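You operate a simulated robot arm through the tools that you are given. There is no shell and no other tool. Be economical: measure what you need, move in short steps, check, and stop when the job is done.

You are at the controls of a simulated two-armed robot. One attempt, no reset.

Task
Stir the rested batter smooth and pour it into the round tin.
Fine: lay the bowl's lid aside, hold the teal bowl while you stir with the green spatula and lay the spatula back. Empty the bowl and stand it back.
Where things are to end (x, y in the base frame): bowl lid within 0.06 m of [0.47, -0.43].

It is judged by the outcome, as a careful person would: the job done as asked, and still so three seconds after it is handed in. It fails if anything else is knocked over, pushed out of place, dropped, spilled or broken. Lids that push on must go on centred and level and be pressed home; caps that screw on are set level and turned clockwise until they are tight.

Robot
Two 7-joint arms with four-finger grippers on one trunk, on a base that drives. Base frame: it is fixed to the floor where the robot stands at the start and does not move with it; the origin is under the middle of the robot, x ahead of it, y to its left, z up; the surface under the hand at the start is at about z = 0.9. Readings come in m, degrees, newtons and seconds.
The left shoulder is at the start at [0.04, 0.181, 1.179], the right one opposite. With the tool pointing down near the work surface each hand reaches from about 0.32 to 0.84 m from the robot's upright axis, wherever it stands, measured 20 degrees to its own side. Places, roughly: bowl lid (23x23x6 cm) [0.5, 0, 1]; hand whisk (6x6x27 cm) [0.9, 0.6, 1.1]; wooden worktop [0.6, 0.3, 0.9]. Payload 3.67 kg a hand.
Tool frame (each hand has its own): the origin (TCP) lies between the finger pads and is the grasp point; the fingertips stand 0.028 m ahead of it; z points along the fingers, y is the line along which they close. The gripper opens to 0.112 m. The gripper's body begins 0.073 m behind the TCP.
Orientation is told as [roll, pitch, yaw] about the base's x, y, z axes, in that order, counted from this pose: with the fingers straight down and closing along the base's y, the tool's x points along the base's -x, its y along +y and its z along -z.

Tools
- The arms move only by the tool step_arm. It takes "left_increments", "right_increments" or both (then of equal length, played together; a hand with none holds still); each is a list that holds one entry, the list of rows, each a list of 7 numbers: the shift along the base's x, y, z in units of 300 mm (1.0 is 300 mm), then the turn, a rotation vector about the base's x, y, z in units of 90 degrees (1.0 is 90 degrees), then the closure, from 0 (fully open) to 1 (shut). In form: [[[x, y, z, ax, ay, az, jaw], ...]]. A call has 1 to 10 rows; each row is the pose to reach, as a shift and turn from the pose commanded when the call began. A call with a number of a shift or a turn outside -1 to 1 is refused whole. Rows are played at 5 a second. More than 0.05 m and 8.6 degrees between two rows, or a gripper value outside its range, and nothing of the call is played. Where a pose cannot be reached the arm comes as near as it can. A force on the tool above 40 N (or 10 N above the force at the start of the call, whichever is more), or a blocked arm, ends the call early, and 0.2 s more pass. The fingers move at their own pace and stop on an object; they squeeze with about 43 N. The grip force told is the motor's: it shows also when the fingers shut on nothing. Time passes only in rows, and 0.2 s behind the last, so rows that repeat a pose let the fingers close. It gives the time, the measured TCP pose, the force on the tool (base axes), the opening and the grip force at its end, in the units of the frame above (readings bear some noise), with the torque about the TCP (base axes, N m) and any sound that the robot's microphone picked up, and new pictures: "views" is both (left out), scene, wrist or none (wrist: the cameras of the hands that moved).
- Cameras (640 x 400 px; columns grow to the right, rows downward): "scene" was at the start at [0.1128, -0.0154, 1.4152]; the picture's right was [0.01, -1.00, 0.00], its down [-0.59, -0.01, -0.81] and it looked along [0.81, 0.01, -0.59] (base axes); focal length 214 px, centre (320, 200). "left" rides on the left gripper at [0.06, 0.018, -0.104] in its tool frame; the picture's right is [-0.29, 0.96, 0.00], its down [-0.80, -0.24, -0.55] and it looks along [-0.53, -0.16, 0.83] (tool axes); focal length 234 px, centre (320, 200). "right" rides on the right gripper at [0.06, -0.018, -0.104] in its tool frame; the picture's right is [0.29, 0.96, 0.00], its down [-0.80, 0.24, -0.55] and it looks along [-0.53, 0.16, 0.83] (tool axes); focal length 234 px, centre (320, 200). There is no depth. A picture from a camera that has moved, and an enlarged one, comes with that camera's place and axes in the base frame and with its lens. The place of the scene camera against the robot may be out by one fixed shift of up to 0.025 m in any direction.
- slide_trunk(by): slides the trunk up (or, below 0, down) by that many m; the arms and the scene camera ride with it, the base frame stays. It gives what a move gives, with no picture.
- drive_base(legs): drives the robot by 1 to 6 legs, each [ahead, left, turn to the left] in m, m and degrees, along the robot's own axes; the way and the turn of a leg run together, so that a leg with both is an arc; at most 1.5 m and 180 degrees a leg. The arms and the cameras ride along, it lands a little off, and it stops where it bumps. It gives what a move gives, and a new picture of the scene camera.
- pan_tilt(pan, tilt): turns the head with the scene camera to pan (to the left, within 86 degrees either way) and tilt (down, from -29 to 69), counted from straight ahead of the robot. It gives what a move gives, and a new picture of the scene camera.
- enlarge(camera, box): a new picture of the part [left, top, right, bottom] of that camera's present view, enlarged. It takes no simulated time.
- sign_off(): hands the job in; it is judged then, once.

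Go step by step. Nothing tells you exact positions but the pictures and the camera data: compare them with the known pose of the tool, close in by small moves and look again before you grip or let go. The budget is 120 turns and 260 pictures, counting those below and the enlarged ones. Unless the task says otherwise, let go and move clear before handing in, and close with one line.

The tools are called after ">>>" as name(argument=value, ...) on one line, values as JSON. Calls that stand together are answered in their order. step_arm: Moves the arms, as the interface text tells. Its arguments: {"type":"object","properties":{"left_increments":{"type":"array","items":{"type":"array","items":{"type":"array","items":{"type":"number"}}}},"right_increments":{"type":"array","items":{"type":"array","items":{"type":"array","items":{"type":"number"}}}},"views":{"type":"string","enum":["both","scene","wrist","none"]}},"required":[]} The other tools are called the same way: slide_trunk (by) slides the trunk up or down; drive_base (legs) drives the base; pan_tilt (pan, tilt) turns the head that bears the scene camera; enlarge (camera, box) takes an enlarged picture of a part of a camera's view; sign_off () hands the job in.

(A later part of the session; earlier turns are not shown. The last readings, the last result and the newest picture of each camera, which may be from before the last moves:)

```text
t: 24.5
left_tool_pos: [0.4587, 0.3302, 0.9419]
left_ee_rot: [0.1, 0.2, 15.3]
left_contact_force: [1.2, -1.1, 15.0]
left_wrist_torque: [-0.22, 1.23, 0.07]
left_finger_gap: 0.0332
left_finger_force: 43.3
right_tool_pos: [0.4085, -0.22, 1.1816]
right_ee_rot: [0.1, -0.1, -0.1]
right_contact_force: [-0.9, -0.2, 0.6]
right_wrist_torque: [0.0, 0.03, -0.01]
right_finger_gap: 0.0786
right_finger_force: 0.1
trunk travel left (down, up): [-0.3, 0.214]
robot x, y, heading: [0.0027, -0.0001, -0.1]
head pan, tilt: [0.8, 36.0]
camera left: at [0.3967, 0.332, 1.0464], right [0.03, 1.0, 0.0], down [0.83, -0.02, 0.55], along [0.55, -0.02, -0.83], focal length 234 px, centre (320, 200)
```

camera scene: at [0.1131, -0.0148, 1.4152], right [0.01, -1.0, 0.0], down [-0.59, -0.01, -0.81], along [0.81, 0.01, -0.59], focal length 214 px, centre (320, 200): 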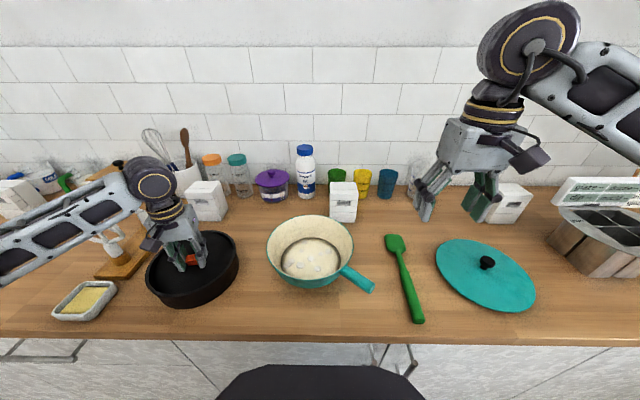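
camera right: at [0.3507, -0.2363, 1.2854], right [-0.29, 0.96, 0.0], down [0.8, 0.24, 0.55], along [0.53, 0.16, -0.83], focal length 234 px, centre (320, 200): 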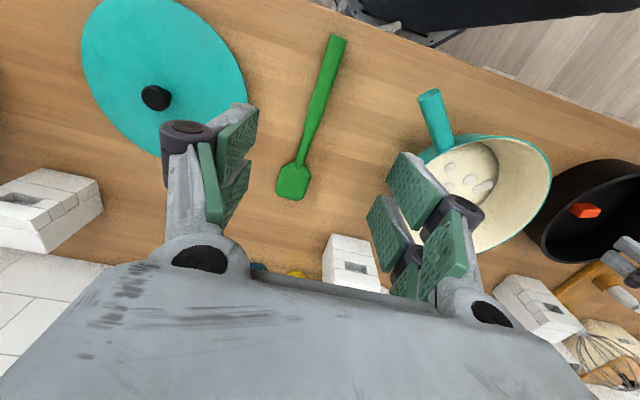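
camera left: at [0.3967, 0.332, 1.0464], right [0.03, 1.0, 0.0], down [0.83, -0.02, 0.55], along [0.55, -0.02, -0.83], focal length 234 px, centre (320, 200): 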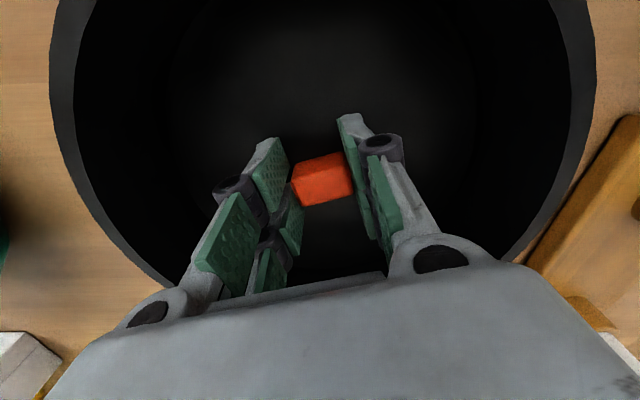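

The plate is seated at its original height. I'll release it, rise and check.

>>> step_arm(left_increments=[[[0, 0, 0.004, 0, 0, 0, 1], [0, 0, 0.004, 0, 0, 0, 0.7], [0, 0, 0.004, 0, 0, 0, 0.4], [0, 0, 0.01, 0, 0, 0, 0.3], [0, 0, 0.1, 0, 0, 0, 0.3], [0, 0, 0.22, 0, 0, 0, 0.3], [0, 0, 0.36, 0, 0, 0, 0.3], [0, 0.0, 0.5, 0, 0, 0, 0.3]]], views="both")

>>> enlarge(camera="scene", box=[120, 200, 280, 330])

>>> enlarge(camera="left", box=[160, 0, 500, 220])

```text
t: 26.3
left_tool_pos: [0.4584, 0.3313, 1.0909]
left_ee_rot: [0.1, 0.3, 15.2]
left_contact_force: [-1.1, -0.5, -0.9]
left_wrist_torque: [0.03, -0.01, 0.0]
left_finger_gap: 0.0787
left_finger_force: 0.2
right_tool_pos: [0.4084, -0.2197, 1.1828]
right_ee_rot: [0.1, -0.1, -0.1]
right_contact_force: [0.1, 0.5, 0.5]
right_wrist_torque: [0.0, 0.0, -0.01]
right_finger_gap: 0.0783
right_finger_force: 0.1
trunk travel left (down, up): [-0.3, 0.214]
robot x, y, heading: [0.0003, -0.0013, 0.0]
head pan, tilt: [0.8, 36.0]
camera scene: at [0.1124, -0.0156, 1.4154], right [0.01, -1.0, 0.0], down [-0.59, -0.01, -0.81], along [0.81, 0.01, -0.59], focal length 214 px, centre (320, 200)
camera left: at [0.3964, 0.3325, 1.1958], right [0.03, 1.0, 0.0], down [0.84, -0.02, 0.55], along [0.55, -0.01, -0.84], focal length 234 px, centre (320, 200)
```

scene: 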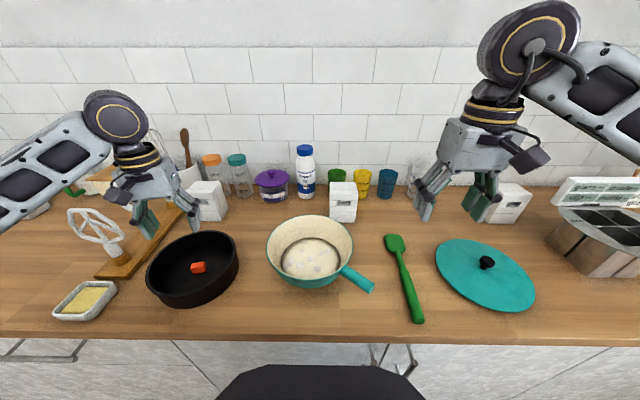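
left: 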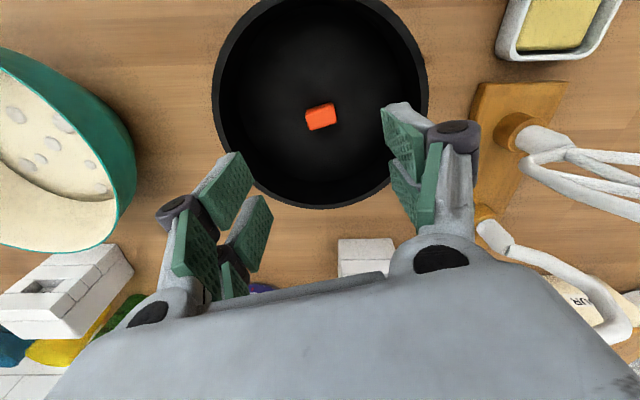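

```text
3.08 times, centred on (200, 265) of scene
camera zoom: at [0.1124, -0.0156, 1.4154], right [0.01, -1.0, 0.0], down [-0.59, -0.01, -0.81], along [0.81, 0.01, -0.59], focal length 660 px, centre (689, 0)
```

zoom: 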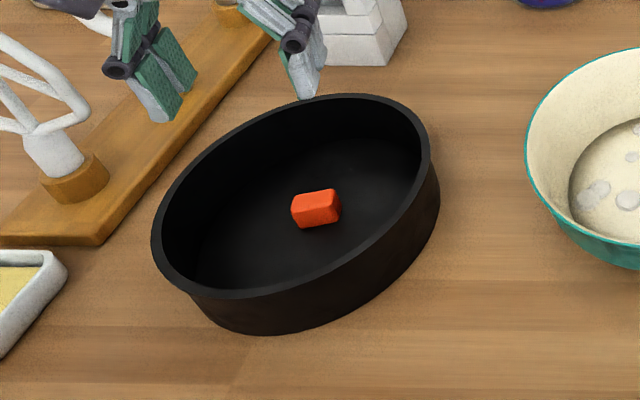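

```text
1.82 times, centred on (330, 110) of left
camera zoom: at [0.3964, 0.3325, 1.1958], right [0.03, 1.0, 0.0], down [0.84, -0.02, 0.55], along [0.55, -0.01, -0.84], focal length 426 px, centre (302, 364)
```

zoom: 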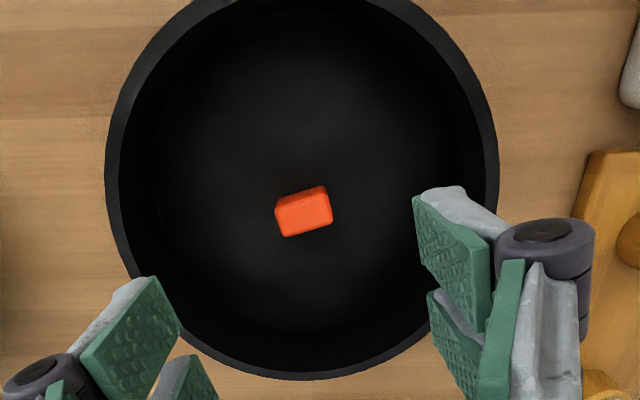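

The tin is restored exactly. Next the left hand goes above the bowl's left rim to hold it, and the right hand lowers over the spatula handle (along x at y ≈ -0.219), leaned 15° forward.

>>> step_arm(left_increments=[[[0, -0.03, 0.05, 0, 0, -0.02, 0.3], [0.01, -0.15, 0.1, 0, 0, -0.05, 0.3], [0.02, -0.28, 0.1, 0, 0, -0.08, 0.3], [0.04, -0.41, 0.1, 0, 0, -0.11, 0.3], [0.06, -0.54, 0.1, 0, 0, -0.14, 0.3], [0.069, -0.648, 0.1, 0, 0, -0.167, 0.3]]], right_increments=[[[-0.01, 0, -0.1, 0, -0.03, 0, 0.4], [-0.02, 0, -0.2, 0, -0.06, 0, 0.4], [-0.03, 0, -0.32, 0, -0.09, 0, 0.4], [-0.04, 0, -0.44, 0, -0.12, 0, 0.4], [-0.048, 0, -0.56, 0, -0.15, 0, 0.4], [-0.048, 0, -0.65, 0, -0.167, 0, 0.4]]])

```text
t: 27.7
left_tool_pos: [0.4776, 0.135, 1.1232]
left_ee_rot: [0.1, 0.2, 0.1]
left_contact_force: [-1.3, 0.6, -0.1]
left_wrist_torque: [0.0, 0.01, 0.03]
left_finger_gap: 0.0787
left_finger_force: 0.1
right_tool_pos: [0.3941, -0.2224, 0.988]
right_ee_rot: [0.1, -15.1, 0.1]
right_contact_force: [0.7, -0.3, -0.5]
right_wrist_torque: [-0.02, 0.03, -0.02]
right_finger_gap: 0.0671
right_finger_force: 0.0
trunk travel left (down, up): [-0.3, 0.214]
robot x, y, heading: [0.0014, -0.001, -0.1]
head pan, tilt: [0.8, 36.0]
camera scene: at [0.1133, -0.0165, 1.4152], right [0.01, -1.0, 0.0], down [-0.59, -0.01, -0.81], along [0.81, 0.01, -0.59], focal length 214 px, centre (320, 200)
camera right: at [0.3103, -0.2397, 1.0719], right [-0.28, 0.96, -0.07], down [0.63, 0.24, 0.74], along [0.73, 0.16, -0.67], focal length 234 px, centre (320, 200)
camera left: at [0.4183, 0.1525, 1.2268], right [0.29, 0.96, 0.0], down [0.8, -0.24, 0.55], along [0.53, -0.16, -0.84], focal length 234 px, centre (320, 200)
```

scene: 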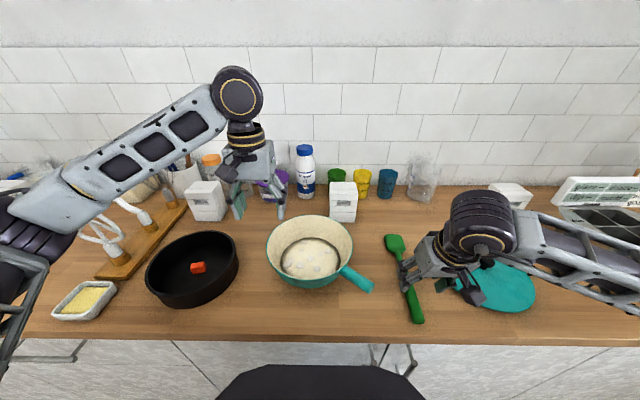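
right: 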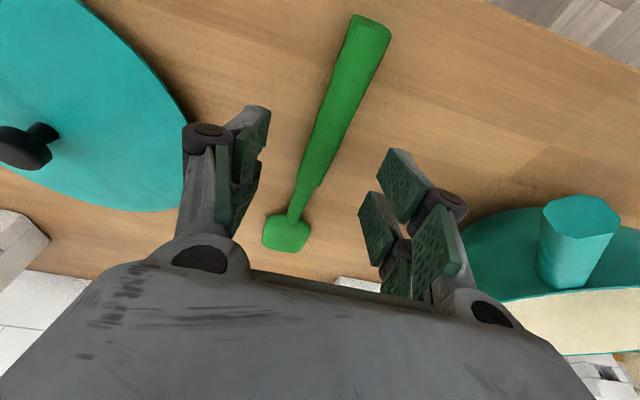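
left: 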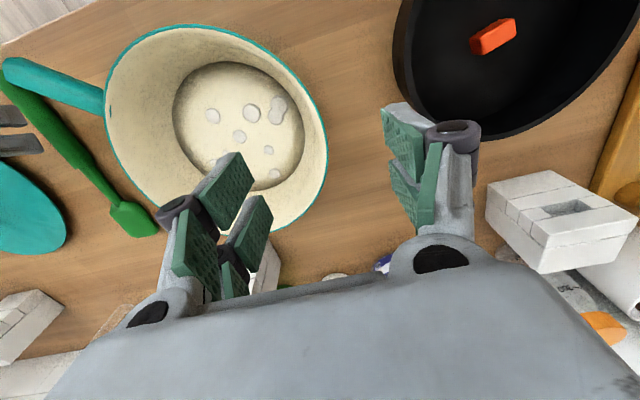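

Both hands are well aligned; the handle is about 3 mm to the left of the right hand's centre. I'll lower both, staying open, and check contact.

>>> step_arm(left_increments=[[[0, 0.003, -0.1, 0, 0, 0, 0.3], [0, 0.006, -0.2, 0, 0, 0, 0.3], [0, 0.006, -0.3, 0, 0, 0, 0.3], [0, 0.006, -0.36, 0, 0, 0, 0.3], [0, 0.006, -0.4, 0, 0, 0, 0.3]]], right_increments=[[[0, 0.01, -0.06, 0, 0, 0, 0.4], [0, 0.01, -0.11, 0, 0, 0, 0.4], [0, 0.01, -0.14, 0, 0, 0, 0.4], [0, 0.01, -0.16, 0, 0, 0, 0.4], [0, 0.01, -0.175, 0, 0, 0, 0.4]]])

```text
t: 28.9
left_tool_pos: [0.4808, 0.1388, 1.0028]
left_ee_rot: [0.0, 0.2, 0.3]
left_contact_force: [0.3, -0.5, -0.3]
left_wrist_torque: [-0.03, 0.0, 0.02]
left_finger_gap: 0.0785
left_finger_force: 0.0
right_tool_pos: [0.3947, -0.2176, 0.9343]
right_ee_rot: [0.1, -15.0, -0.2]
right_contact_force: [0.4, -0.2, 0.0]
right_wrist_torque: [0.02, -0.01, 0.02]
right_finger_gap: 0.067
right_finger_force: 0.0
trunk travel left (down, up): [-0.3, 0.214]
robot x, y, heading: [-0.002, -0.0009, 0.1]
head pan, tilt: [0.8, 36.0]
camera scene: at [0.1128, -0.015, 1.4152], right [0.01, -1.0, 0.0], down [-0.59, -0.01, -0.81], along [0.81, 0.01, -0.59], focal length 214 px, centre (320, 200)
camera right: at [0.3098, -0.2346, 1.0182], right [-0.28, 0.96, -0.07], down [0.63, 0.24, 0.74], along [0.73, 0.16, -0.67], focal length 234 px, centre (320, 200)
camera left: at [0.4214, 0.1563, 1.1067], right [0.29, 0.96, 0.0], down [0.8, -0.24, 0.55], along [0.53, -0.16, -0.83], focal length 234 px, centre (320, 200)
```

scene: 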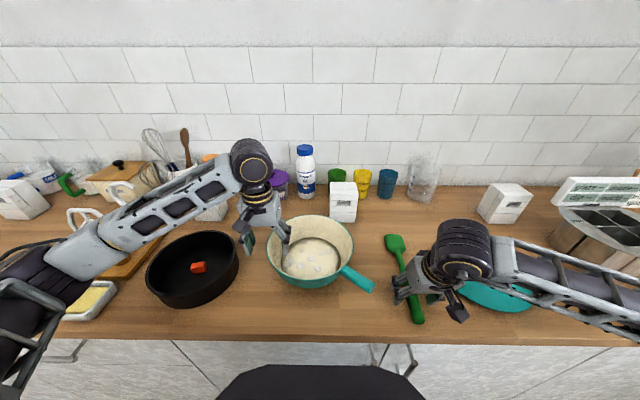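
right: 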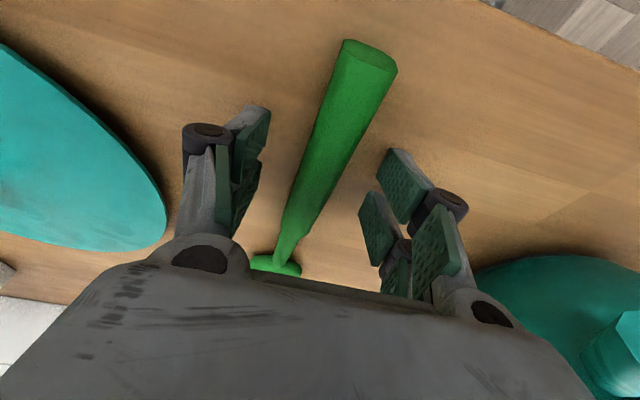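
left: 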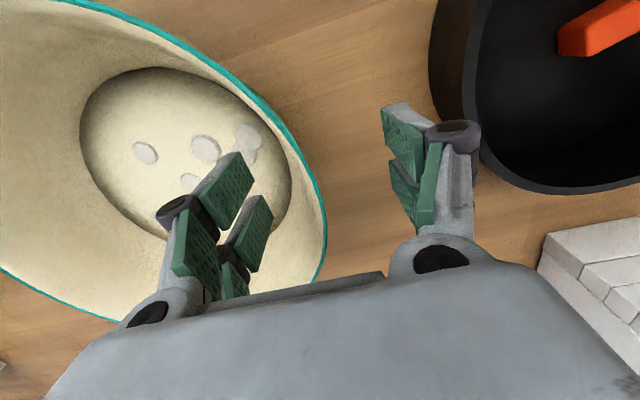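

Both are aligned, with no contact. I'll close both grippers.

>>> step_arm(left_increments=[[[0, 0, 0, 0, 0, 0, 0.5], [0, 0, 0, 0, 0, 0, 0.7], [0, 0, 0, 0, 0, 0, 0.85], [0, 0, 0, 0, 0, 0, 1], [0, 0, 0, 0, 0, 0, 1]]], right_increments=[[[0, 0, 0, 0, 0, 0, 0.6], [0, 0, 0, 0, 0, 0, 0.8], [0, 0, 0, 0, 0, 0, 1], [0, 0, 0, 0, 0, 0, 1], [0, 0, 0, 0, 0, 0, 1]]])

```text
t: 30.1
left_tool_pos: [0.481, 0.1372, 1.0037]
left_ee_rot: [0.0, 0.3, 0.1]
left_contact_force: [-0.7, -5.3, 2.8]
left_wrist_torque: [-1.25, 0.1, -0.13]
left_finger_gap: 0.0182
left_finger_force: 43.0
right_tool_pos: [0.3937, -0.2172, 0.9336]
right_ee_rot: [0.2, -15.1, -0.2]
right_contact_force: [-0.8, -0.8, -0.4]
right_wrist_torque: [0.0, 0.04, 0.01]
right_finger_gap: 0.0226
right_finger_force: 43.1
trunk travel left (down, up): [-0.3, 0.214]
robot x, y, heading: [0.0002, 0.0023, -0.1]
head pan, tilt: [0.8, 36.0]
camera scene: at [0.1125, -0.0158, 1.4153], right [0.01, -1.0, 0.0], down [-0.59, -0.01, -0.81], along [0.81, 0.01, -0.59], focal length 214 px, centre (320, 200)
camera right: at [0.3095, -0.2352, 1.0183], right [-0.28, 0.96, -0.07], down [0.63, 0.24, 0.74], along [0.73, 0.16, -0.67], focal length 234 px, centre (320, 200)
camera left: at [0.4211, 0.1554, 1.1073], right [0.29, 0.96, 0.0], down [0.8, -0.24, 0.55], along [0.53, -0.16, -0.83], focal length 234 px, centre (320, 200)
```

scene: 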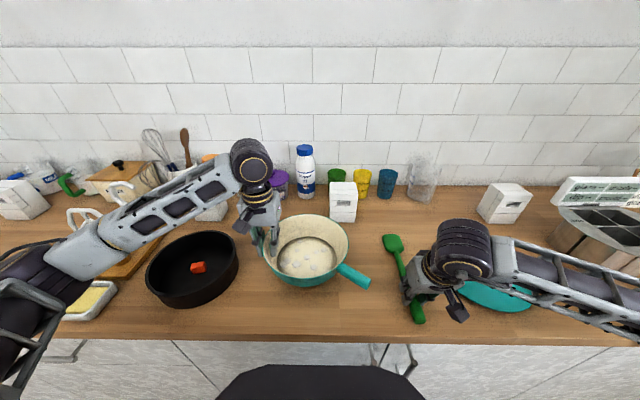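
right: 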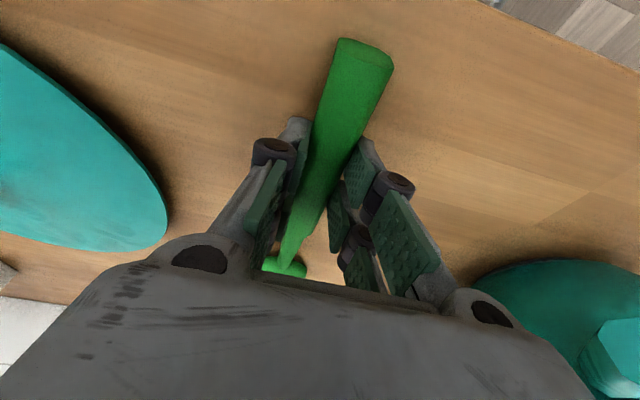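
left: 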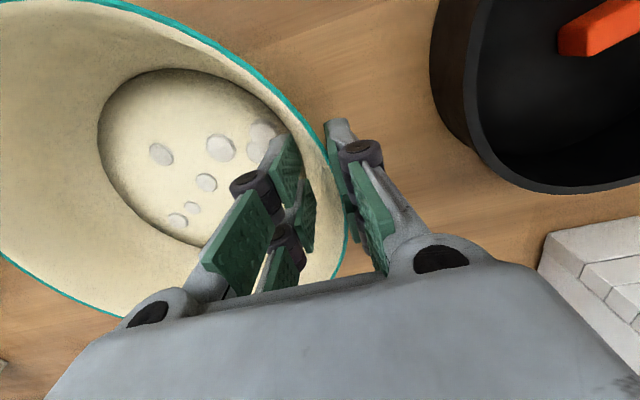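

Both grips hold, though the bowl slid about 1 cm left because its wall slopes. I'll raise the spatula, then re-grip the rim with the left hand leaned 28° outward; that fits the wall, recentres the bowl and leaves room for the stirring hand.

>>> step_arm(left_increments=[[[0, 0, 0, 0, 0, 0, 0.5], [0, 0, 0, 0, 0, 0, 0.3], [0, 0, 0, 0, 0, 0, 0.3], [0, 0, 0, -0.08, 0, 0, 0.3], [0, -0.005, 0, -0.16, 0, 0, 0.3], [0, -0.01, 0, -0.24, 0, 0, 0.3], [0, -0.013, 0, -0.31, 0, 0, 0.3], [0, -0.013, 0, -0.31, 0, 0, 0.3]]], right_increments=[[[0, 0, 0.03, 0, 0, 0, 1], [0, 0, 0.08, 0, 0, 0, 1], [0, 0, 0.18, 0, 0, 0, 1], [0, 0, 0.3, 0, 0, 0, 1], [0, 0, 0.42, 0, 0, 0, 1], [0, 0, 0.54, 0, 0, 0, 1], [0, 0, 0.66, 0, 0, 0, 1], [0, 0, 0.75, 0, 0, 0, 1]]])

```text
t: 31.9
left_tool_pos: [0.4794, 0.135, 1.0035]
left_ee_rot: [-27.9, 0.2, 0.0]
left_contact_force: [0.7, 0.2, 0.5]
left_wrist_torque: [0.01, -0.02, 0.01]
left_finger_gap: 0.0786
left_finger_force: 0.0
right_tool_pos: [0.3938, -0.217, 1.1585]
right_ee_rot: [0.1, -15.1, -0.2]
right_contact_force: [-0.4, -0.8, -0.4]
right_wrist_torque: [0.01, 0.01, 0.0]
right_finger_gap: 0.0221
right_finger_force: 43.0
trunk travel left (down, up): [-0.3, 0.214]
robot x, y, heading: [0.0013, 0.0, 0.0]
head pan, tilt: [0.8, 36.0]
camera scene: at [0.1126, -0.0154, 1.4153], right [0.01, -1.0, 0.0], down [-0.59, -0.01, -0.81], along [0.81, 0.01, -0.59], focal length 214 px, centre (320, 200)
camera right: at [0.3092, -0.2353, 1.2423], right [-0.28, 0.96, -0.07], down [0.63, 0.24, 0.74], along [0.73, 0.16, -0.67], focal length 234 px, centre (320, 200)
camera left: at [0.4209, 0.1995, 1.0865], right [0.29, 0.85, -0.45], down [0.8, 0.05, 0.6], along [0.53, -0.53, -0.66], focal length 234 px, centre (320, 200)
```

scene: 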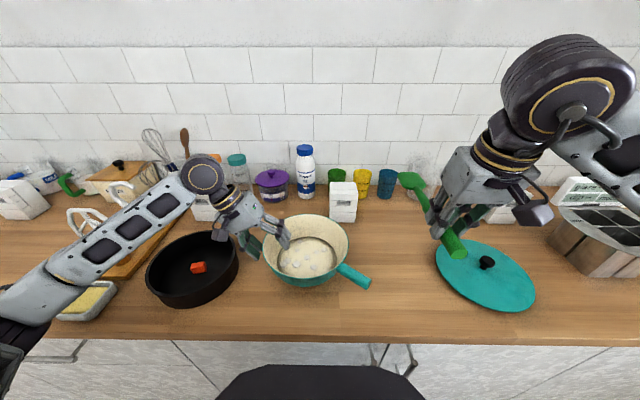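
right: 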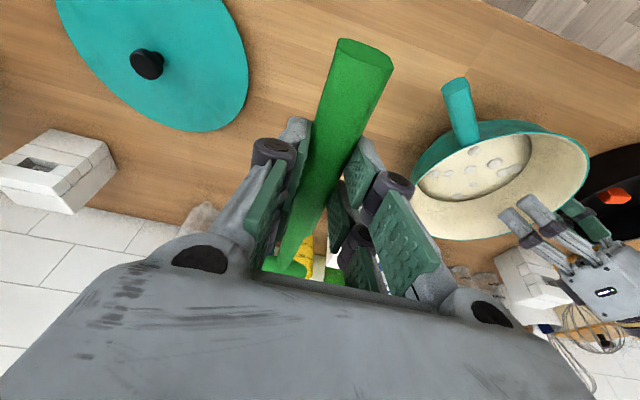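
left: 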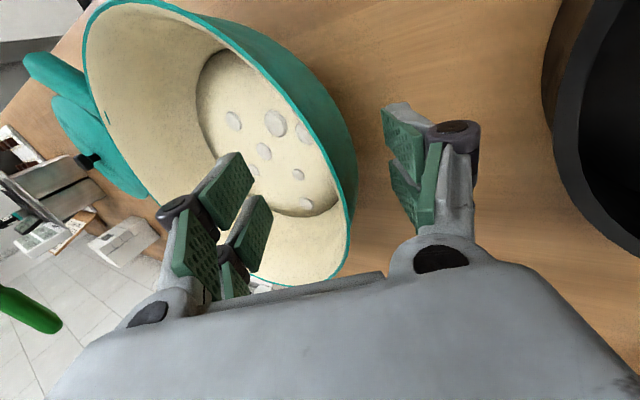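

The spatula is up. I'll close the left hand on the rim, which should also push the bowl back to where it stood.

>>> step_arm(left_increments=[[[0, 0, 0, 0, 0, 0, 0.45], [0, 0, 0, 0, 0, 0, 0.55], [0, 0, 0, 0, 0, 0, 0.65], [0, 0, 0, 0, 0, 0, 0.75], [0, 0, 0, 0, 0, 0, 0.85], [0, 0, 0, 0, 0, 0, 1], [0, 0, 0, 0, 0, 0, 1]]], views="both")

```text
t: 33.5
left_tool_pos: [0.4806, 0.1338, 1.0028]
left_ee_rot: [-27.8, 0.4, 0.0]
left_contact_force: [-1.1, -0.4, -6.6]
left_wrist_torque: [0.76, -0.02, 0.01]
left_finger_gap: 0.0134
left_finger_force: 43.1
right_tool_pos: [0.3944, -0.2167, 1.1584]
right_ee_rot: [0.1, -15.0, 0.0]
right_contact_force: [-0.4, 0.5, 0.5]
right_wrist_torque: [0.01, 0.05, 0.0]
right_finger_gap: 0.022
right_finger_force: 42.9
trunk travel left (down, up): [-0.3, 0.214]
robot x, y, heading: [-0.0017, 0.0035, -0.1]
head pan, tilt: [0.8, 36.0]
camera scene: at [0.1133, -0.0153, 1.4152], right [0.01, -1.0, 0.0], down [-0.59, -0.01, -0.81], along [0.81, 0.01, -0.59], focal length 214 px, centre (320, 200)
camera left: at [0.4215, 0.1995, 1.086], right [0.29, 0.85, -0.45], down [0.8, 0.05, 0.6], along [0.53, -0.53, -0.67], focal length 234 px, centre (320, 200)
```

scene: 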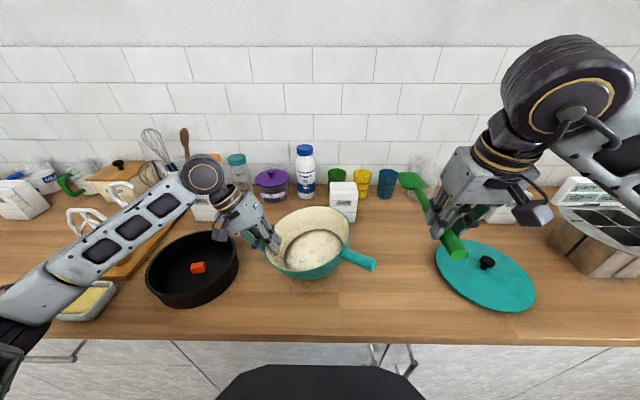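
left: 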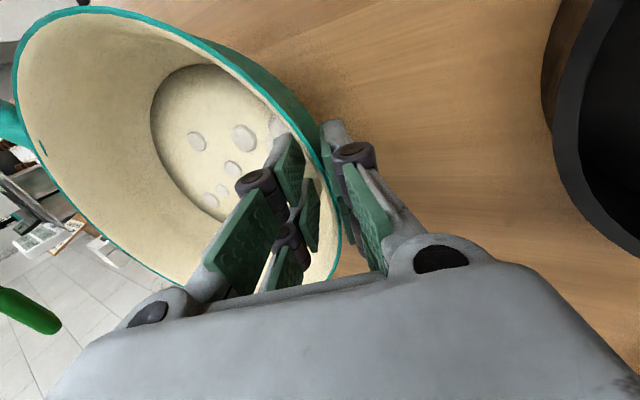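

The grip tipped the bowl about 8°, right side up. I'll roll the left hand back to set it level on the counter.

>>> step_arm(left_increments=[[[0, 0, 0, 0.025, 0, 0, 1], [0, 0, 0, 0.05, 0, 0, 1], [0, 0, 0, 0.075, 0, 0, 1], [0, 0, 0, 0.095, 0, 0, 1]]], views="both")

>>> enlarge(camera="scene", box=[240, 180, 440, 340])

```text
t: 34.5
left_tool_pos: [0.4808, 0.1336, 1.001]
left_ee_rot: [-19.2, 0.3, 0.1]
left_contact_force: [-0.5, 0.3, -7.0]
left_wrist_torque: [0.72, -0.03, 0.0]
left_finger_gap: 0.0133
left_finger_force: 42.9
right_tool_pos: [0.3936, -0.2165, 1.1584]
right_ee_rot: [0.1, -15.0, -0.1]
right_contact_force: [0.3, 0.3, -1.1]
right_wrist_torque: [-0.02, 0.04, -0.01]
right_finger_gap: 0.0224
right_finger_force: 43.3
trunk travel left (down, up): [-0.3, 0.214]
robot x, y, heading: [-0.0008, 0.0013, 0.1]
head pan, tilt: [0.8, 36.0]
camera scene: at [0.1135, -0.0154, 1.4152], right [0.01, -1.0, 0.0], down [-0.59, -0.01, -0.81], along [0.81, 0.01, -0.59], focal length 214 px, centre (320, 200)
camera left: at [0.4217, 0.1856, 1.0941], right [0.28, 0.9, -0.32], down [0.8, -0.04, 0.6], along [0.53, -0.42, -0.74], focal length 234 px, centre (320, 200)
```

scene: 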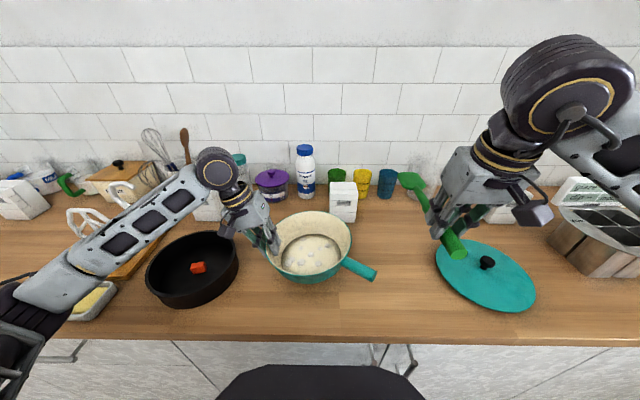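
left: 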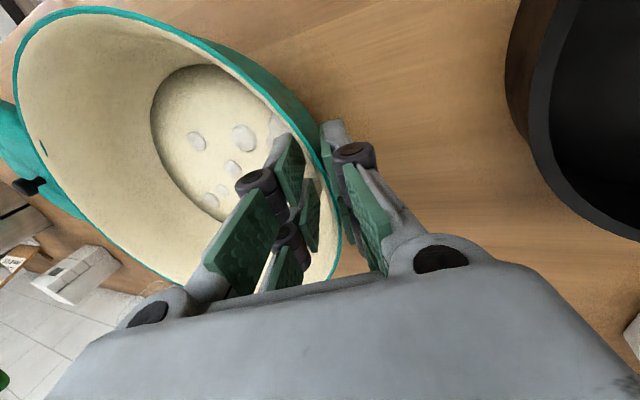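

```text
2.50 times, centred on (340, 260) of scene
camera zoom: at [0.1135, -0.0154, 1.4152], right [0.01, -1.0, 0.0], down [-0.59, -0.01, -0.81], along [0.81, 0.01, -0.59], focal length 536 px, centre (270, 50)
```

zoom: 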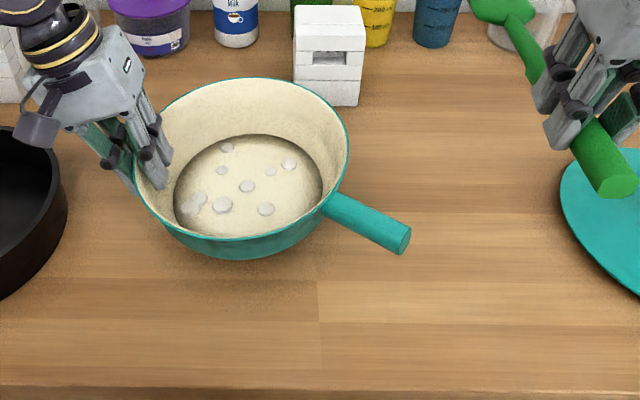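

The bowl is held slightly off the counter (about 0.7 kg) and still a bit tilted. I'll level it further and lower it until it rests.

>>> step_arm(left_increments=[[[0, 0, 0, 0.025, 0, 0, 1], [0, 0, 0, 0.05, 0, 0, 1], [0, 0, 0, 0.075, 0, 0, 1], [0, 0, -0.01, 0.09, 0, 0, 1], [0, 0, -0.02, 0.09, 0, 0, 1]]], views="scene")

>>> enlarge(camera="scene", box=[240, 180, 440, 340])

```text
t: 35.7
left_tool_pos: [0.4803, 0.1363, 1.0004]
left_ee_rot: [-11.4, -0.2, 0.2]
left_contact_force: [5.4, 6.6, 37.5]
left_wrist_torque: [-1.32, 0.78, 0.09]
left_finger_gap: 0.0131
left_finger_force: 43.2
right_tool_pos: [0.3917, -0.2173, 1.1588]
right_ee_rot: [0.1, -15.1, -0.1]
right_contact_force: [0.0, 0.7, 0.6]
right_wrist_torque: [0.04, 0.04, 0.01]
right_finger_gap: 0.022
right_finger_force: 43.0
trunk travel left (down, up): [-0.3, 0.214]
robot x, y, heading: [0.0002, -0.0017, 0.1]
head pan, tilt: [0.8, 36.0]
camera scene: at [0.1109, -0.0146, 1.4157], right [0.01, -1.0, 0.0], down [-0.59, -0.01, -0.81], along [0.81, 0.01, -0.59], focal length 214 px, centre (320, 200)
```

scene: 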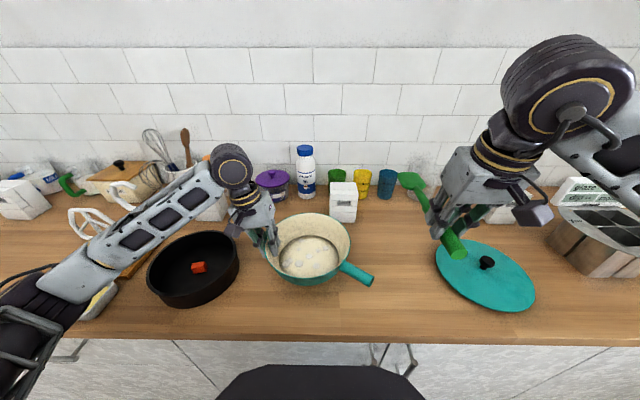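

```text
2.50 times, centred on (340, 260) of scene
camera zoom: at [0.1109, -0.0146, 1.4157], right [0.01, -1.0, 0.0], down [-0.59, -0.01, -0.81], along [0.81, 0.01, -0.59], focal length 536 px, centre (270, 50)
```

zoom: 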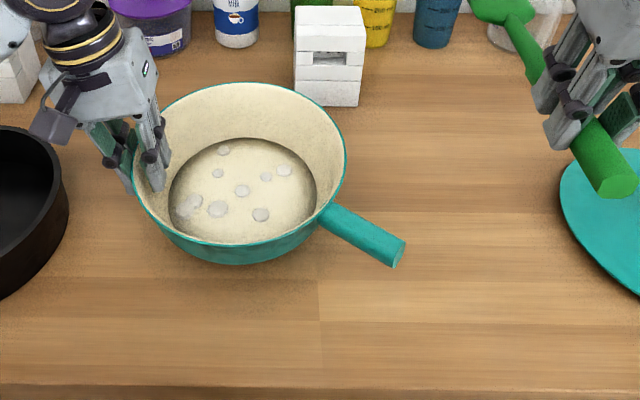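

It's touching on its left edge, with a few degrees still to level. I'll ease up and roll slightly more.

>>> step_arm(left_increments=[[[0, 0, 0.01, 0.0, 0, 0, 1], [0, 0, 0.014, 0.03, 0, 0, 1], [0, 0, 0.014, 0.055, 0, 0, 1], [0, 0, 0.014, 0.055, 0, 0, 1]]], views="none")

>>> enlarge(camera="scene", box=[240, 180, 440, 340])

```text
t: 36.7
left_tool_pos: [0.481, 0.1343, 0.9998]
left_ee_rot: [-6.2, 0.2, 0.1]
left_contact_force: [11.6, -4.0, 22.0]
left_wrist_torque: [-1.71, -0.14, 1.02]
left_finger_gap: 0.0153
left_finger_force: 42.7
right_tool_pos: [0.3942, -0.2185, 1.1566]
right_ee_rot: [0.2, -15.1, -0.1]
right_contact_force: [-0.2, 0.0, -1.3]
right_wrist_torque: [0.0, 0.04, 0.02]
right_finger_gap: 0.0223
right_finger_force: 43.3
trunk travel left (down, up): [-0.3, 0.214]
robot x, y, heading: [0.0006, 0.0017, -0.0]
head pan, tilt: [0.8, 36.0]
```

```text
2.50 times, centred on (340, 260) of scene
camera zoom: at [0.1129, -0.0161, 1.4152], right [0.01, -1.0, 0.0], down [-0.59, -0.01, -0.81], along [0.81, 0.01, -0.59], focal length 536 px, centre (270, 50)
```

zoom: 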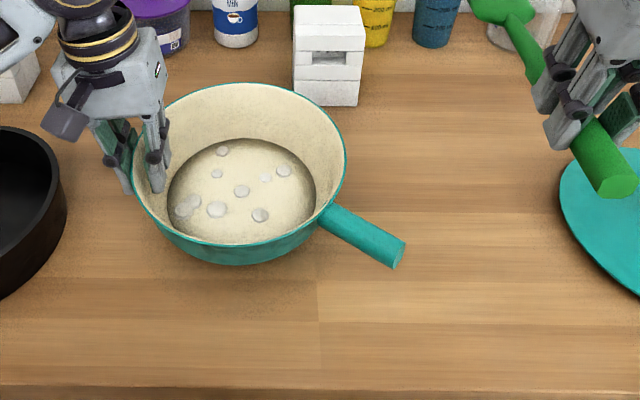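

The bowl was already flat; it just sits about 8 mm further back and slightly yawed. I'll undo that last roll to relieve the stress.

>>> step_arm(left_increments=[[[0, 0, 0, -0.025, 0, 0, 1], [0, 0, 0.003, -0.045, 0, 0, 1], [0, 0, 0.003, -0.045, 0, 0, 1]]], views="none")

>>> step_arm(right_increments=[[[0, 0.03, 0.03, 0, 0.09, 0, 1], [0, 0.06, 0.06, 0, 0.18, 0, 1], [0, 0.09, 0.09, 0, 0.27, 0, 1], [0, 0.12, 0.12, 0, 0.36, 0, 1], [0, 0.15, 0.15, 0, 0.45, 0, 1], [0, 0.18, 0.18, 0, 0.54, 0, 1], [0, 0.2, 0.2, 0, 0.6, 0, 1], [0, 0.2, 0.2, 0, 0.6, 0, 1]]])

```text
t: 37.5
left_tool_pos: [0.4803, 0.1346, 0.9989]
left_ee_rot: [-10.3, 0.4, 0.1]
left_contact_force: [8.0, -3.7, 10.2]
left_wrist_torque: [-0.91, -0.13, 0.73]
left_finger_gap: 0.013
left_finger_force: 43.0
right_tool_pos: [0.3925, -0.218, 1.1568]
right_ee_rot: [0.2, -15.0, -0.1]
right_contact_force: [0.3, 0.6, -0.6]
right_wrist_torque: [-0.02, 0.05, -0.02]
right_finger_gap: 0.022
right_finger_force: 43.7
trunk travel left (down, up): [-0.3, 0.214]
robot x, y, heading: [-0.0022, -0.0004, 0.0]
head pan, tilt: [0.8, 36.0]
```

```text
t: 39.3
left_tool_pos: [0.479, 0.1348, 1.0]
left_ee_rot: [-10.2, 0.3, 0.2]
left_contact_force: [-1.7, -1.8, 2.3]
left_wrist_torque: [-0.3, 0.53, -0.12]
left_finger_gap: 0.0129
left_finger_force: 43.1
right_tool_pos: [0.3934, -0.1574, 1.2194]
right_ee_rot: [0.1, 39.0, 0.0]
right_contact_force: [0.4, 0.0, -0.5]
right_wrist_torque: [0.02, 0.05, -0.02]
right_finger_gap: 0.0222
right_finger_force: 42.9
trunk travel left (down, up): [-0.3, 0.214]
robot x, y, heading: [-0.0038, -0.0005, -0.0]
head pan, tilt: [0.8, 36.0]
camera scene: at [0.1126, -0.0156, 1.4152], right [0.01, -1.0, 0.0], down [-0.59, -0.01, -0.81], along [0.81, 0.01, -0.59], focal length 214 px, centre (320, 200)
camera right: at [0.4131, -0.175, 1.3379], right [-0.22, 0.96, 0.18], down [0.97, 0.24, -0.07], along [-0.11, 0.16, -0.98], focal length 234 px, centre (320, 200)
```

scene: 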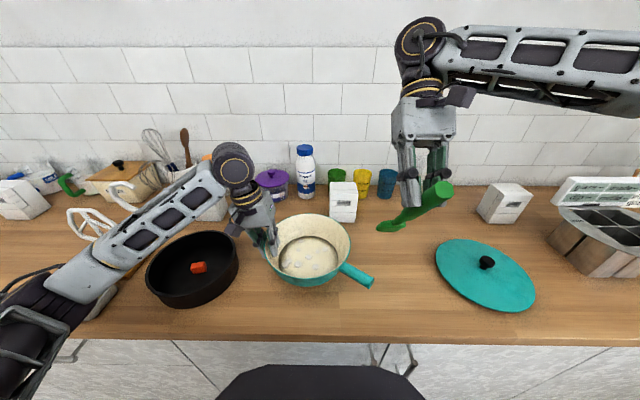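
right: 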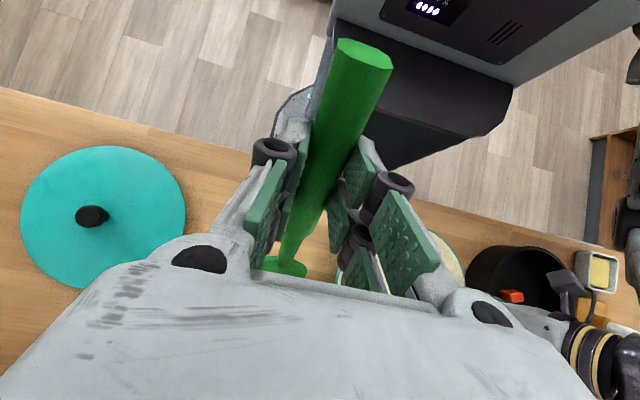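

The spatula is tilted blade-down without trouble. I'll carry it over the bowl, blade above the rim, and check.

>>> step_arm(right_increments=[[[0, 0.05, 0.06, 0, 0, 0, 1], [0, 0.15, 0.12, 0, 0, 0, 1], [-0.02, 0.28, 0.12, 0, 0, 0, 1], [-0.03, 0.41, 0.12, 0, 0, 0, 1], [-0.05, 0.54, 0.12, 0, 0, 0, 1], [-0.05, 0.633, 0.12, 0, 0, 0, 1]]], views="both")

>>> enlarge(camera="left", box=[0, 0, 400, 250])

```text
t: 40.7
left_tool_pos: [0.48, 0.1356, 1.0015]
left_ee_rot: [-10.3, 0.3, 0.2]
left_contact_force: [-0.6, 0.2, 3.8]
left_wrist_torque: [-0.4, 0.55, -0.18]
left_finger_gap: 0.0128
left_finger_force: 42.8
right_tool_pos: [0.378, 0.034, 1.2554]
right_ee_rot: [0.1, 38.9, -0.2]
right_contact_force: [0.4, 0.5, -1.0]
right_wrist_torque: [-0.03, 0.02, -0.01]
right_finger_gap: 0.0221
right_finger_force: 43.3
trunk travel left (down, up): [-0.3, 0.214]
robot x, y, heading: [-0.0026, 0.0001, -0.1]
head pan, tilt: [0.8, 36.0]
camera scene: at [0.1127, -0.0143, 1.4152], right [0.01, -1.0, 0.0], down [-0.59, -0.01, -0.81], along [0.81, 0.01, -0.59], focal length 214 px, centre (320, 200)
camera right: at [0.3978, 0.0163, 1.373], right [-0.22, 0.96, 0.18], down [0.97, 0.24, -0.07], along [-0.11, 0.16, -0.98], focal length 234 px, centre (320, 200)
```

scene: 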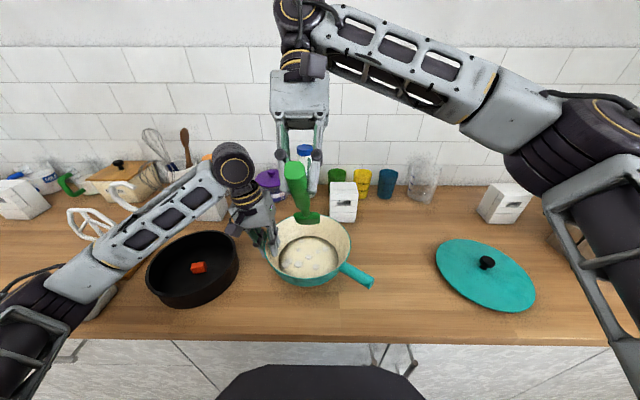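
right: 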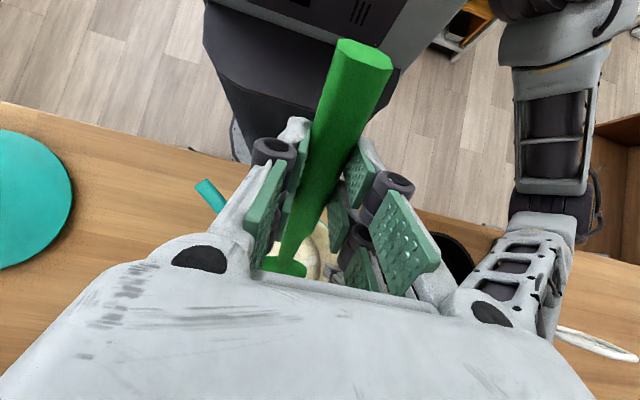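

```text
1.60 times, centred on (200, 125) of left
camera zoom: at [0.4206, 0.1714, 1.1], right [0.29, 0.94, -0.17], down [0.8, -0.14, 0.58], along [0.53, -0.31, -0.79], focal length 375 px, centre (512, 320)
```

zoom: 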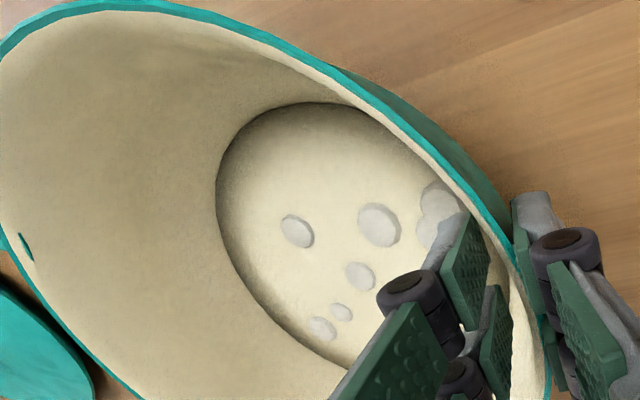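

The blade tip is over the batter's centre. I'll lower it into the batter.

>>> step_arm(right_increments=[[[0, -0.01, -0.12, 0, 0, 0, 1], [0, -0.02, -0.24, 0, 0, 0, 1], [0, -0.02, -0.34, 0, 0, 0, 1], [0, -0.02, -0.41, 0, 0, 0, 1]]], views="both")

>>> enlarge(camera="scene", box=[220, 140, 420, 300])

>>> enlarge(camera="left", box=[0, 0, 400, 250])

```text
t: 41.7
left_tool_pos: [0.4804, 0.134, 1.002]
left_ee_rot: [-10.2, 0.4, 0.2]
left_contact_force: [-0.9, 1.0, 1.5]
left_wrist_torque: [-0.06, 0.45, -0.15]
left_finger_gap: 0.0126
left_finger_force: 43.0
right_tool_pos: [0.3797, 0.0266, 1.1327]
right_ee_rot: [0.1, 38.9, -0.1]
right_contact_force: [-0.1, 0.4, -1.3]
right_wrist_torque: [0.0, 0.04, 0.01]
right_finger_gap: 0.0223
right_finger_force: 42.6
trunk travel left (down, up): [-0.3, 0.214]
robot x, y, heading: [-0.0011, 0.0026, 0.2]
head pan, tilt: [0.8, 36.0]
camera scene: at [0.1127, -0.0151, 1.4153], right [0.01, -1.0, 0.0], down [-0.59, -0.01, -0.81], along [0.81, 0.01, -0.59], focal length 214 px, centre (320, 200)
camera right: at [0.3982, 0.0079, 1.2504], right [-0.22, 0.96, 0.18], down [0.97, 0.24, -0.07], along [-0.11, 0.16, -0.98], focal length 234 px, centre (320, 200)
```

scene: 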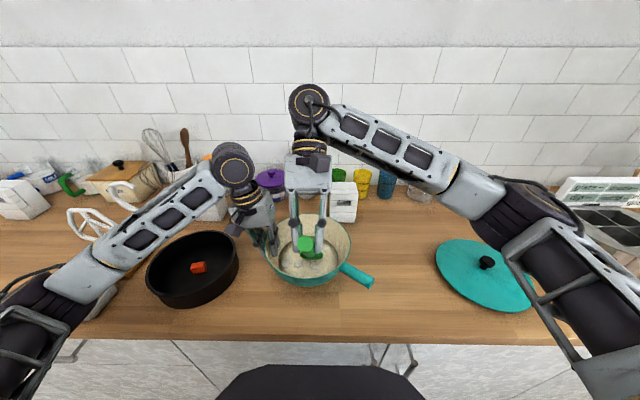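
right: 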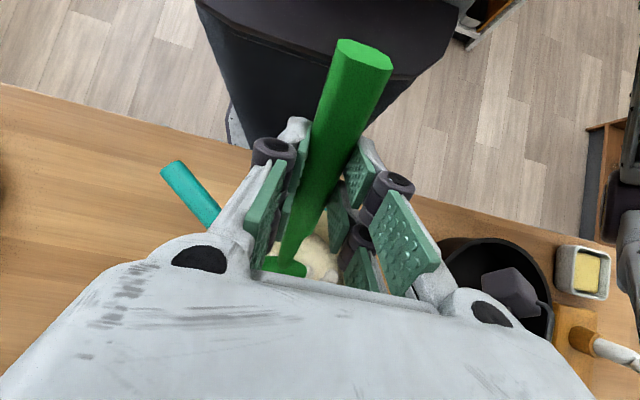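

```text
2.50 times, centred on (320, 220) of scene
camera zoom: at [0.1127, -0.0151, 1.4153], right [0.01, -1.0, 0.0], down [-0.59, -0.01, -0.81], along [0.81, 0.01, -0.59], focal length 536 px, centre (320, 150)
```

zoom: 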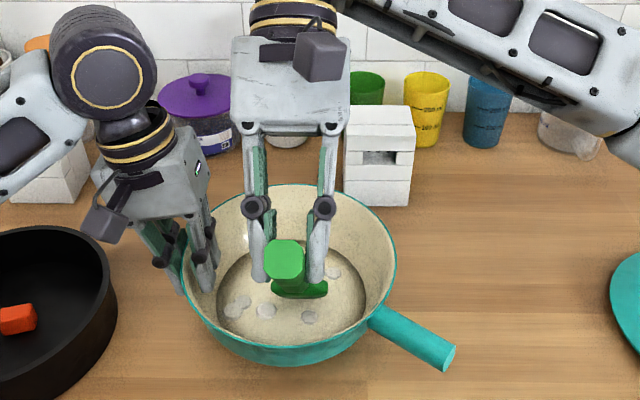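

```text
1.60 times, centred on (200, 125) of left
camera zoom: at [0.4206, 0.1712, 1.1002], right [0.29, 0.94, -0.17], down [0.8, -0.14, 0.58], along [0.53, -0.31, -0.79], focal length 375 px, centre (512, 320)
```

zoom: 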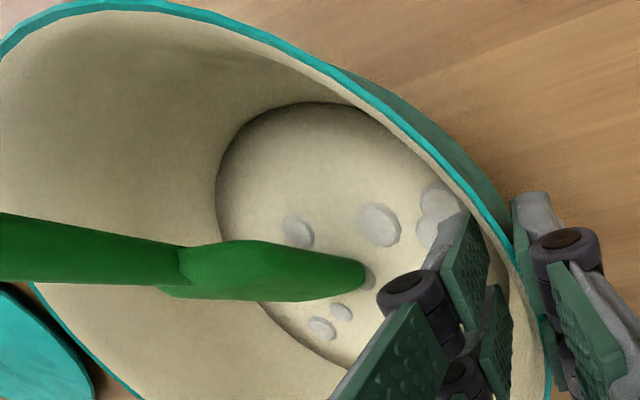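

The blade isn't quite in yet. I'll lower it in small steps, watching the force.

>>> step_arm(right_increments=[[[0, 0, -0.03, 0, 0, 0, 1], [0, 0, -0.05, 0, 0, 0, 1], [0, 0, -0.065, 0, 0, 0, 1]]], views="none")

>>> enlarge(camera="left", box=[0, 0, 400, 250])

```text
t: 42.5
left_tool_pos: [0.479, 0.1355, 1.0019]
left_ee_rot: [-10.3, 0.3, 0.1]
left_contact_force: [-1.4, 1.3, 2.1]
left_wrist_torque: [-0.08, 0.39, -0.1]
left_finger_gap: 0.013
left_finger_force: 42.9
right_tool_pos: [0.3788, 0.0273, 1.1136]
right_ee_rot: [-0.1, 38.9, 0.0]
right_contact_force: [-0.7, 1.1, -0.8]
right_wrist_torque: [0.01, 0.01, 0.02]
right_finger_gap: 0.0221
right_finger_force: 43.0
trunk travel left (down, up): [-0.3, 0.214]
robot x, y, heading: [0.0051, 0.0007, -0.0]
head pan, tilt: [0.8, 36.0]
```

```text
1.60 times, centred on (200, 125) of left
camera zoom: at [0.4207, 0.1712, 1.1001], right [0.29, 0.94, -0.17], down [0.8, -0.14, 0.58], along [0.53, -0.31, -0.79], focal length 375 px, centre (512, 320)
```

zoom: 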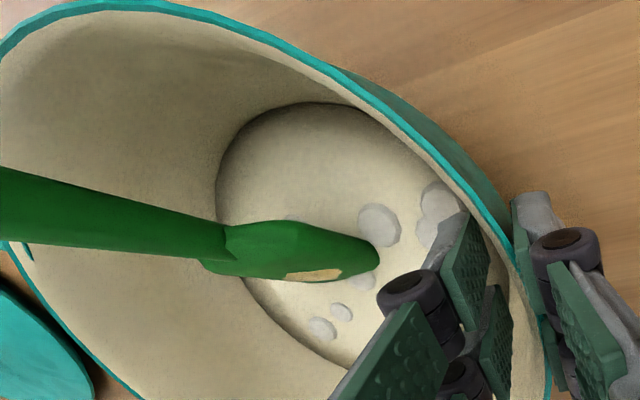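

The blade edge is in the batter with no hard contact. I'll start stirring in circles.

>>> step_arm(right_increments=[[[0.08, 0, -0.01, 0, 0, 0, 1], [0.06, 0.05, -0.01, 0, 0, 0, 1], [0, 0.075, -0.01, 0, 0, 0, 1], [-0.06, 0.05, -0.01, 0, 0, 0, 1], [-0.08, 0, -0.01, 0, 0, 0, 1], [-0.06, -0.05, -0.01, 0, 0, 0, 1], [0, -0.075, -0.01, 0, 0, 0, 1], [0.06, -0.05, -0.01, 0, 0, 0, 1], [0.08, 0, -0.01, 0, 0, 0, 1], [0, 0, -0.01, 0, 0, 0, 1]]], views="none")

>>> enlarge(camera="left", box=[0, 0, 400, 250])

```text
t: 44.7
left_tool_pos: [0.4791, 0.135, 0.9998]
left_ee_rot: [-10.4, 0.2, 0.3]
left_contact_force: [0.7, 1.2, 0.4]
left_wrist_torque: [-0.03, 0.2, 0.05]
left_finger_gap: 0.0131
left_finger_force: 43.0
right_tool_pos: [0.378, 0.0269, 1.1111]
right_ee_rot: [0.1, 38.8, -0.1]
right_contact_force: [0.4, 0.6, -0.3]
right_wrist_torque: [0.04, -0.02, 0.01]
right_finger_gap: 0.0224
right_finger_force: 42.9
trunk travel left (down, up): [-0.3, 0.214]
robot x, y, heading: [-0.0023, -0.0009, -0.0]
head pan, tilt: [0.8, 36.0]
```

```text
1.60 times, centred on (200, 125) of left
camera zoom: at [0.4204, 0.171, 1.1003], right [0.28, 0.94, -0.17], down [0.8, -0.14, 0.58], along [0.53, -0.3, -0.79], focal length 375 px, centre (512, 320)
```

zoom: 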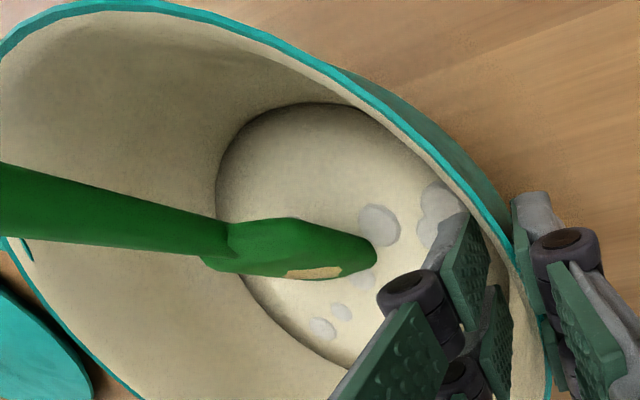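

The lumps are starting to fade, so I'll keep stirring with bigger circles.

>>> step_arm(right_increments=[[[0.1, 0, -0.01, 0, 0, 0, 1], [0.05, 0.085, -0.01, 0, 0, 0, 1], [-0.05, 0.085, -0.01, 0, 0, 0, 1], [-0.1, 0, -0.01, 0, 0, 0, 1], [-0.05, -0.085, -0.01, 0, 0, 0, 1], [0.05, -0.085, -0.01, 0, 0, 0, 1], [0.1, 0, -0.01, 0, 0, 0, 1], [0.05, 0.085, -0.01, 0, 0, 0, 1], [-0.05, 0.085, -0.01, 0, 0, 0, 1], [-0.1, 0, -0.01, 0, 0, 0, 1]]], views="none")

>>> step_arm(right_increments=[[[0.05, -0.085, 0, 0, 0, 0, 1], [0.15, -0.085, 0, 0, 0, 0, 1], [0.2, 0, 0, 0, 0, 0, 1], [0.15, 0.085, 0, 0, 0, 0, 1], [0.05, 0.085, 0, 0, 0, 0, 1], [0, 0, 0, 0, 0, 0, 1], [0.05, -0.085, 0, 0, 0, 0, 1], [0.15, -0.085, 0, 0, 0, 0, 1], [0.2, 0, 0, 0, 0, 0, 1], [0.1, 0, 0, 0, 0, 0, 1]]], views="none")

>>> enlarge(camera="left", box=[0, 0, 400, 250])

```text
t: 46.9
left_tool_pos: [0.4794, 0.1343, 0.9997]
left_ee_rot: [-10.3, 0.3, 0.1]
left_contact_force: [-2.0, -5.2, 0.5]
left_wrist_torque: [-0.34, 0.17, 0.13]
left_finger_gap: 0.0128
left_finger_force: 43.1
right_tool_pos: [0.3494, 0.0279, 1.1086]
right_ee_rot: [0.2, 38.9, 0.0]
right_contact_force: [3.9, 3.8, 1.5]
right_wrist_torque: [0.54, -0.58, 0.34]
right_finger_gap: 0.022
right_finger_force: 42.9
trunk travel left (down, up): [-0.3, 0.214]
robot x, y, heading: [0.0007, -0.0003, 0.1]
head pan, tilt: [0.8, 36.0]
```

```text
t: 49.1
left_tool_pos: [0.48, 0.136, 1.0001]
left_ee_rot: [-10.2, 0.2, 0.2]
left_contact_force: [1.7, 3.4, 1.5]
left_wrist_torque: [0.03, 0.21, -0.01]
left_finger_gap: 0.0129
left_finger_force: 42.7
right_tool_pos: [0.3779, 0.0267, 1.1061]
right_ee_rot: [0.0, 38.9, -0.1]
right_contact_force: [0.0, 0.2, -0.1]
right_wrist_torque: [0.03, 0.01, 0.0]
right_finger_gap: 0.0225
right_finger_force: 42.9
trunk travel left (down, up): [-0.3, 0.214]
robot x, y, heading: [0.0003, -0.0016, 0.1]
head pan, tilt: [0.8, 36.0]
```

```text
1.60 times, centred on (200, 125) of left
camera zoom: at [0.4204, 0.1713, 1.1005], right [0.28, 0.94, -0.17], down [0.8, -0.14, 0.58], along [0.53, -0.3, -0.79], focal length 375 px, centre (512, 320)
```

zoom: 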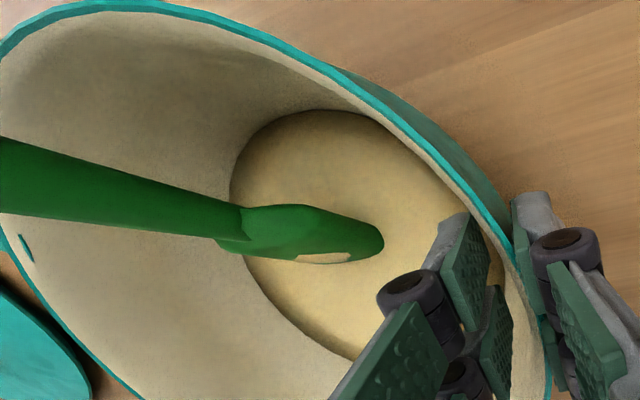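

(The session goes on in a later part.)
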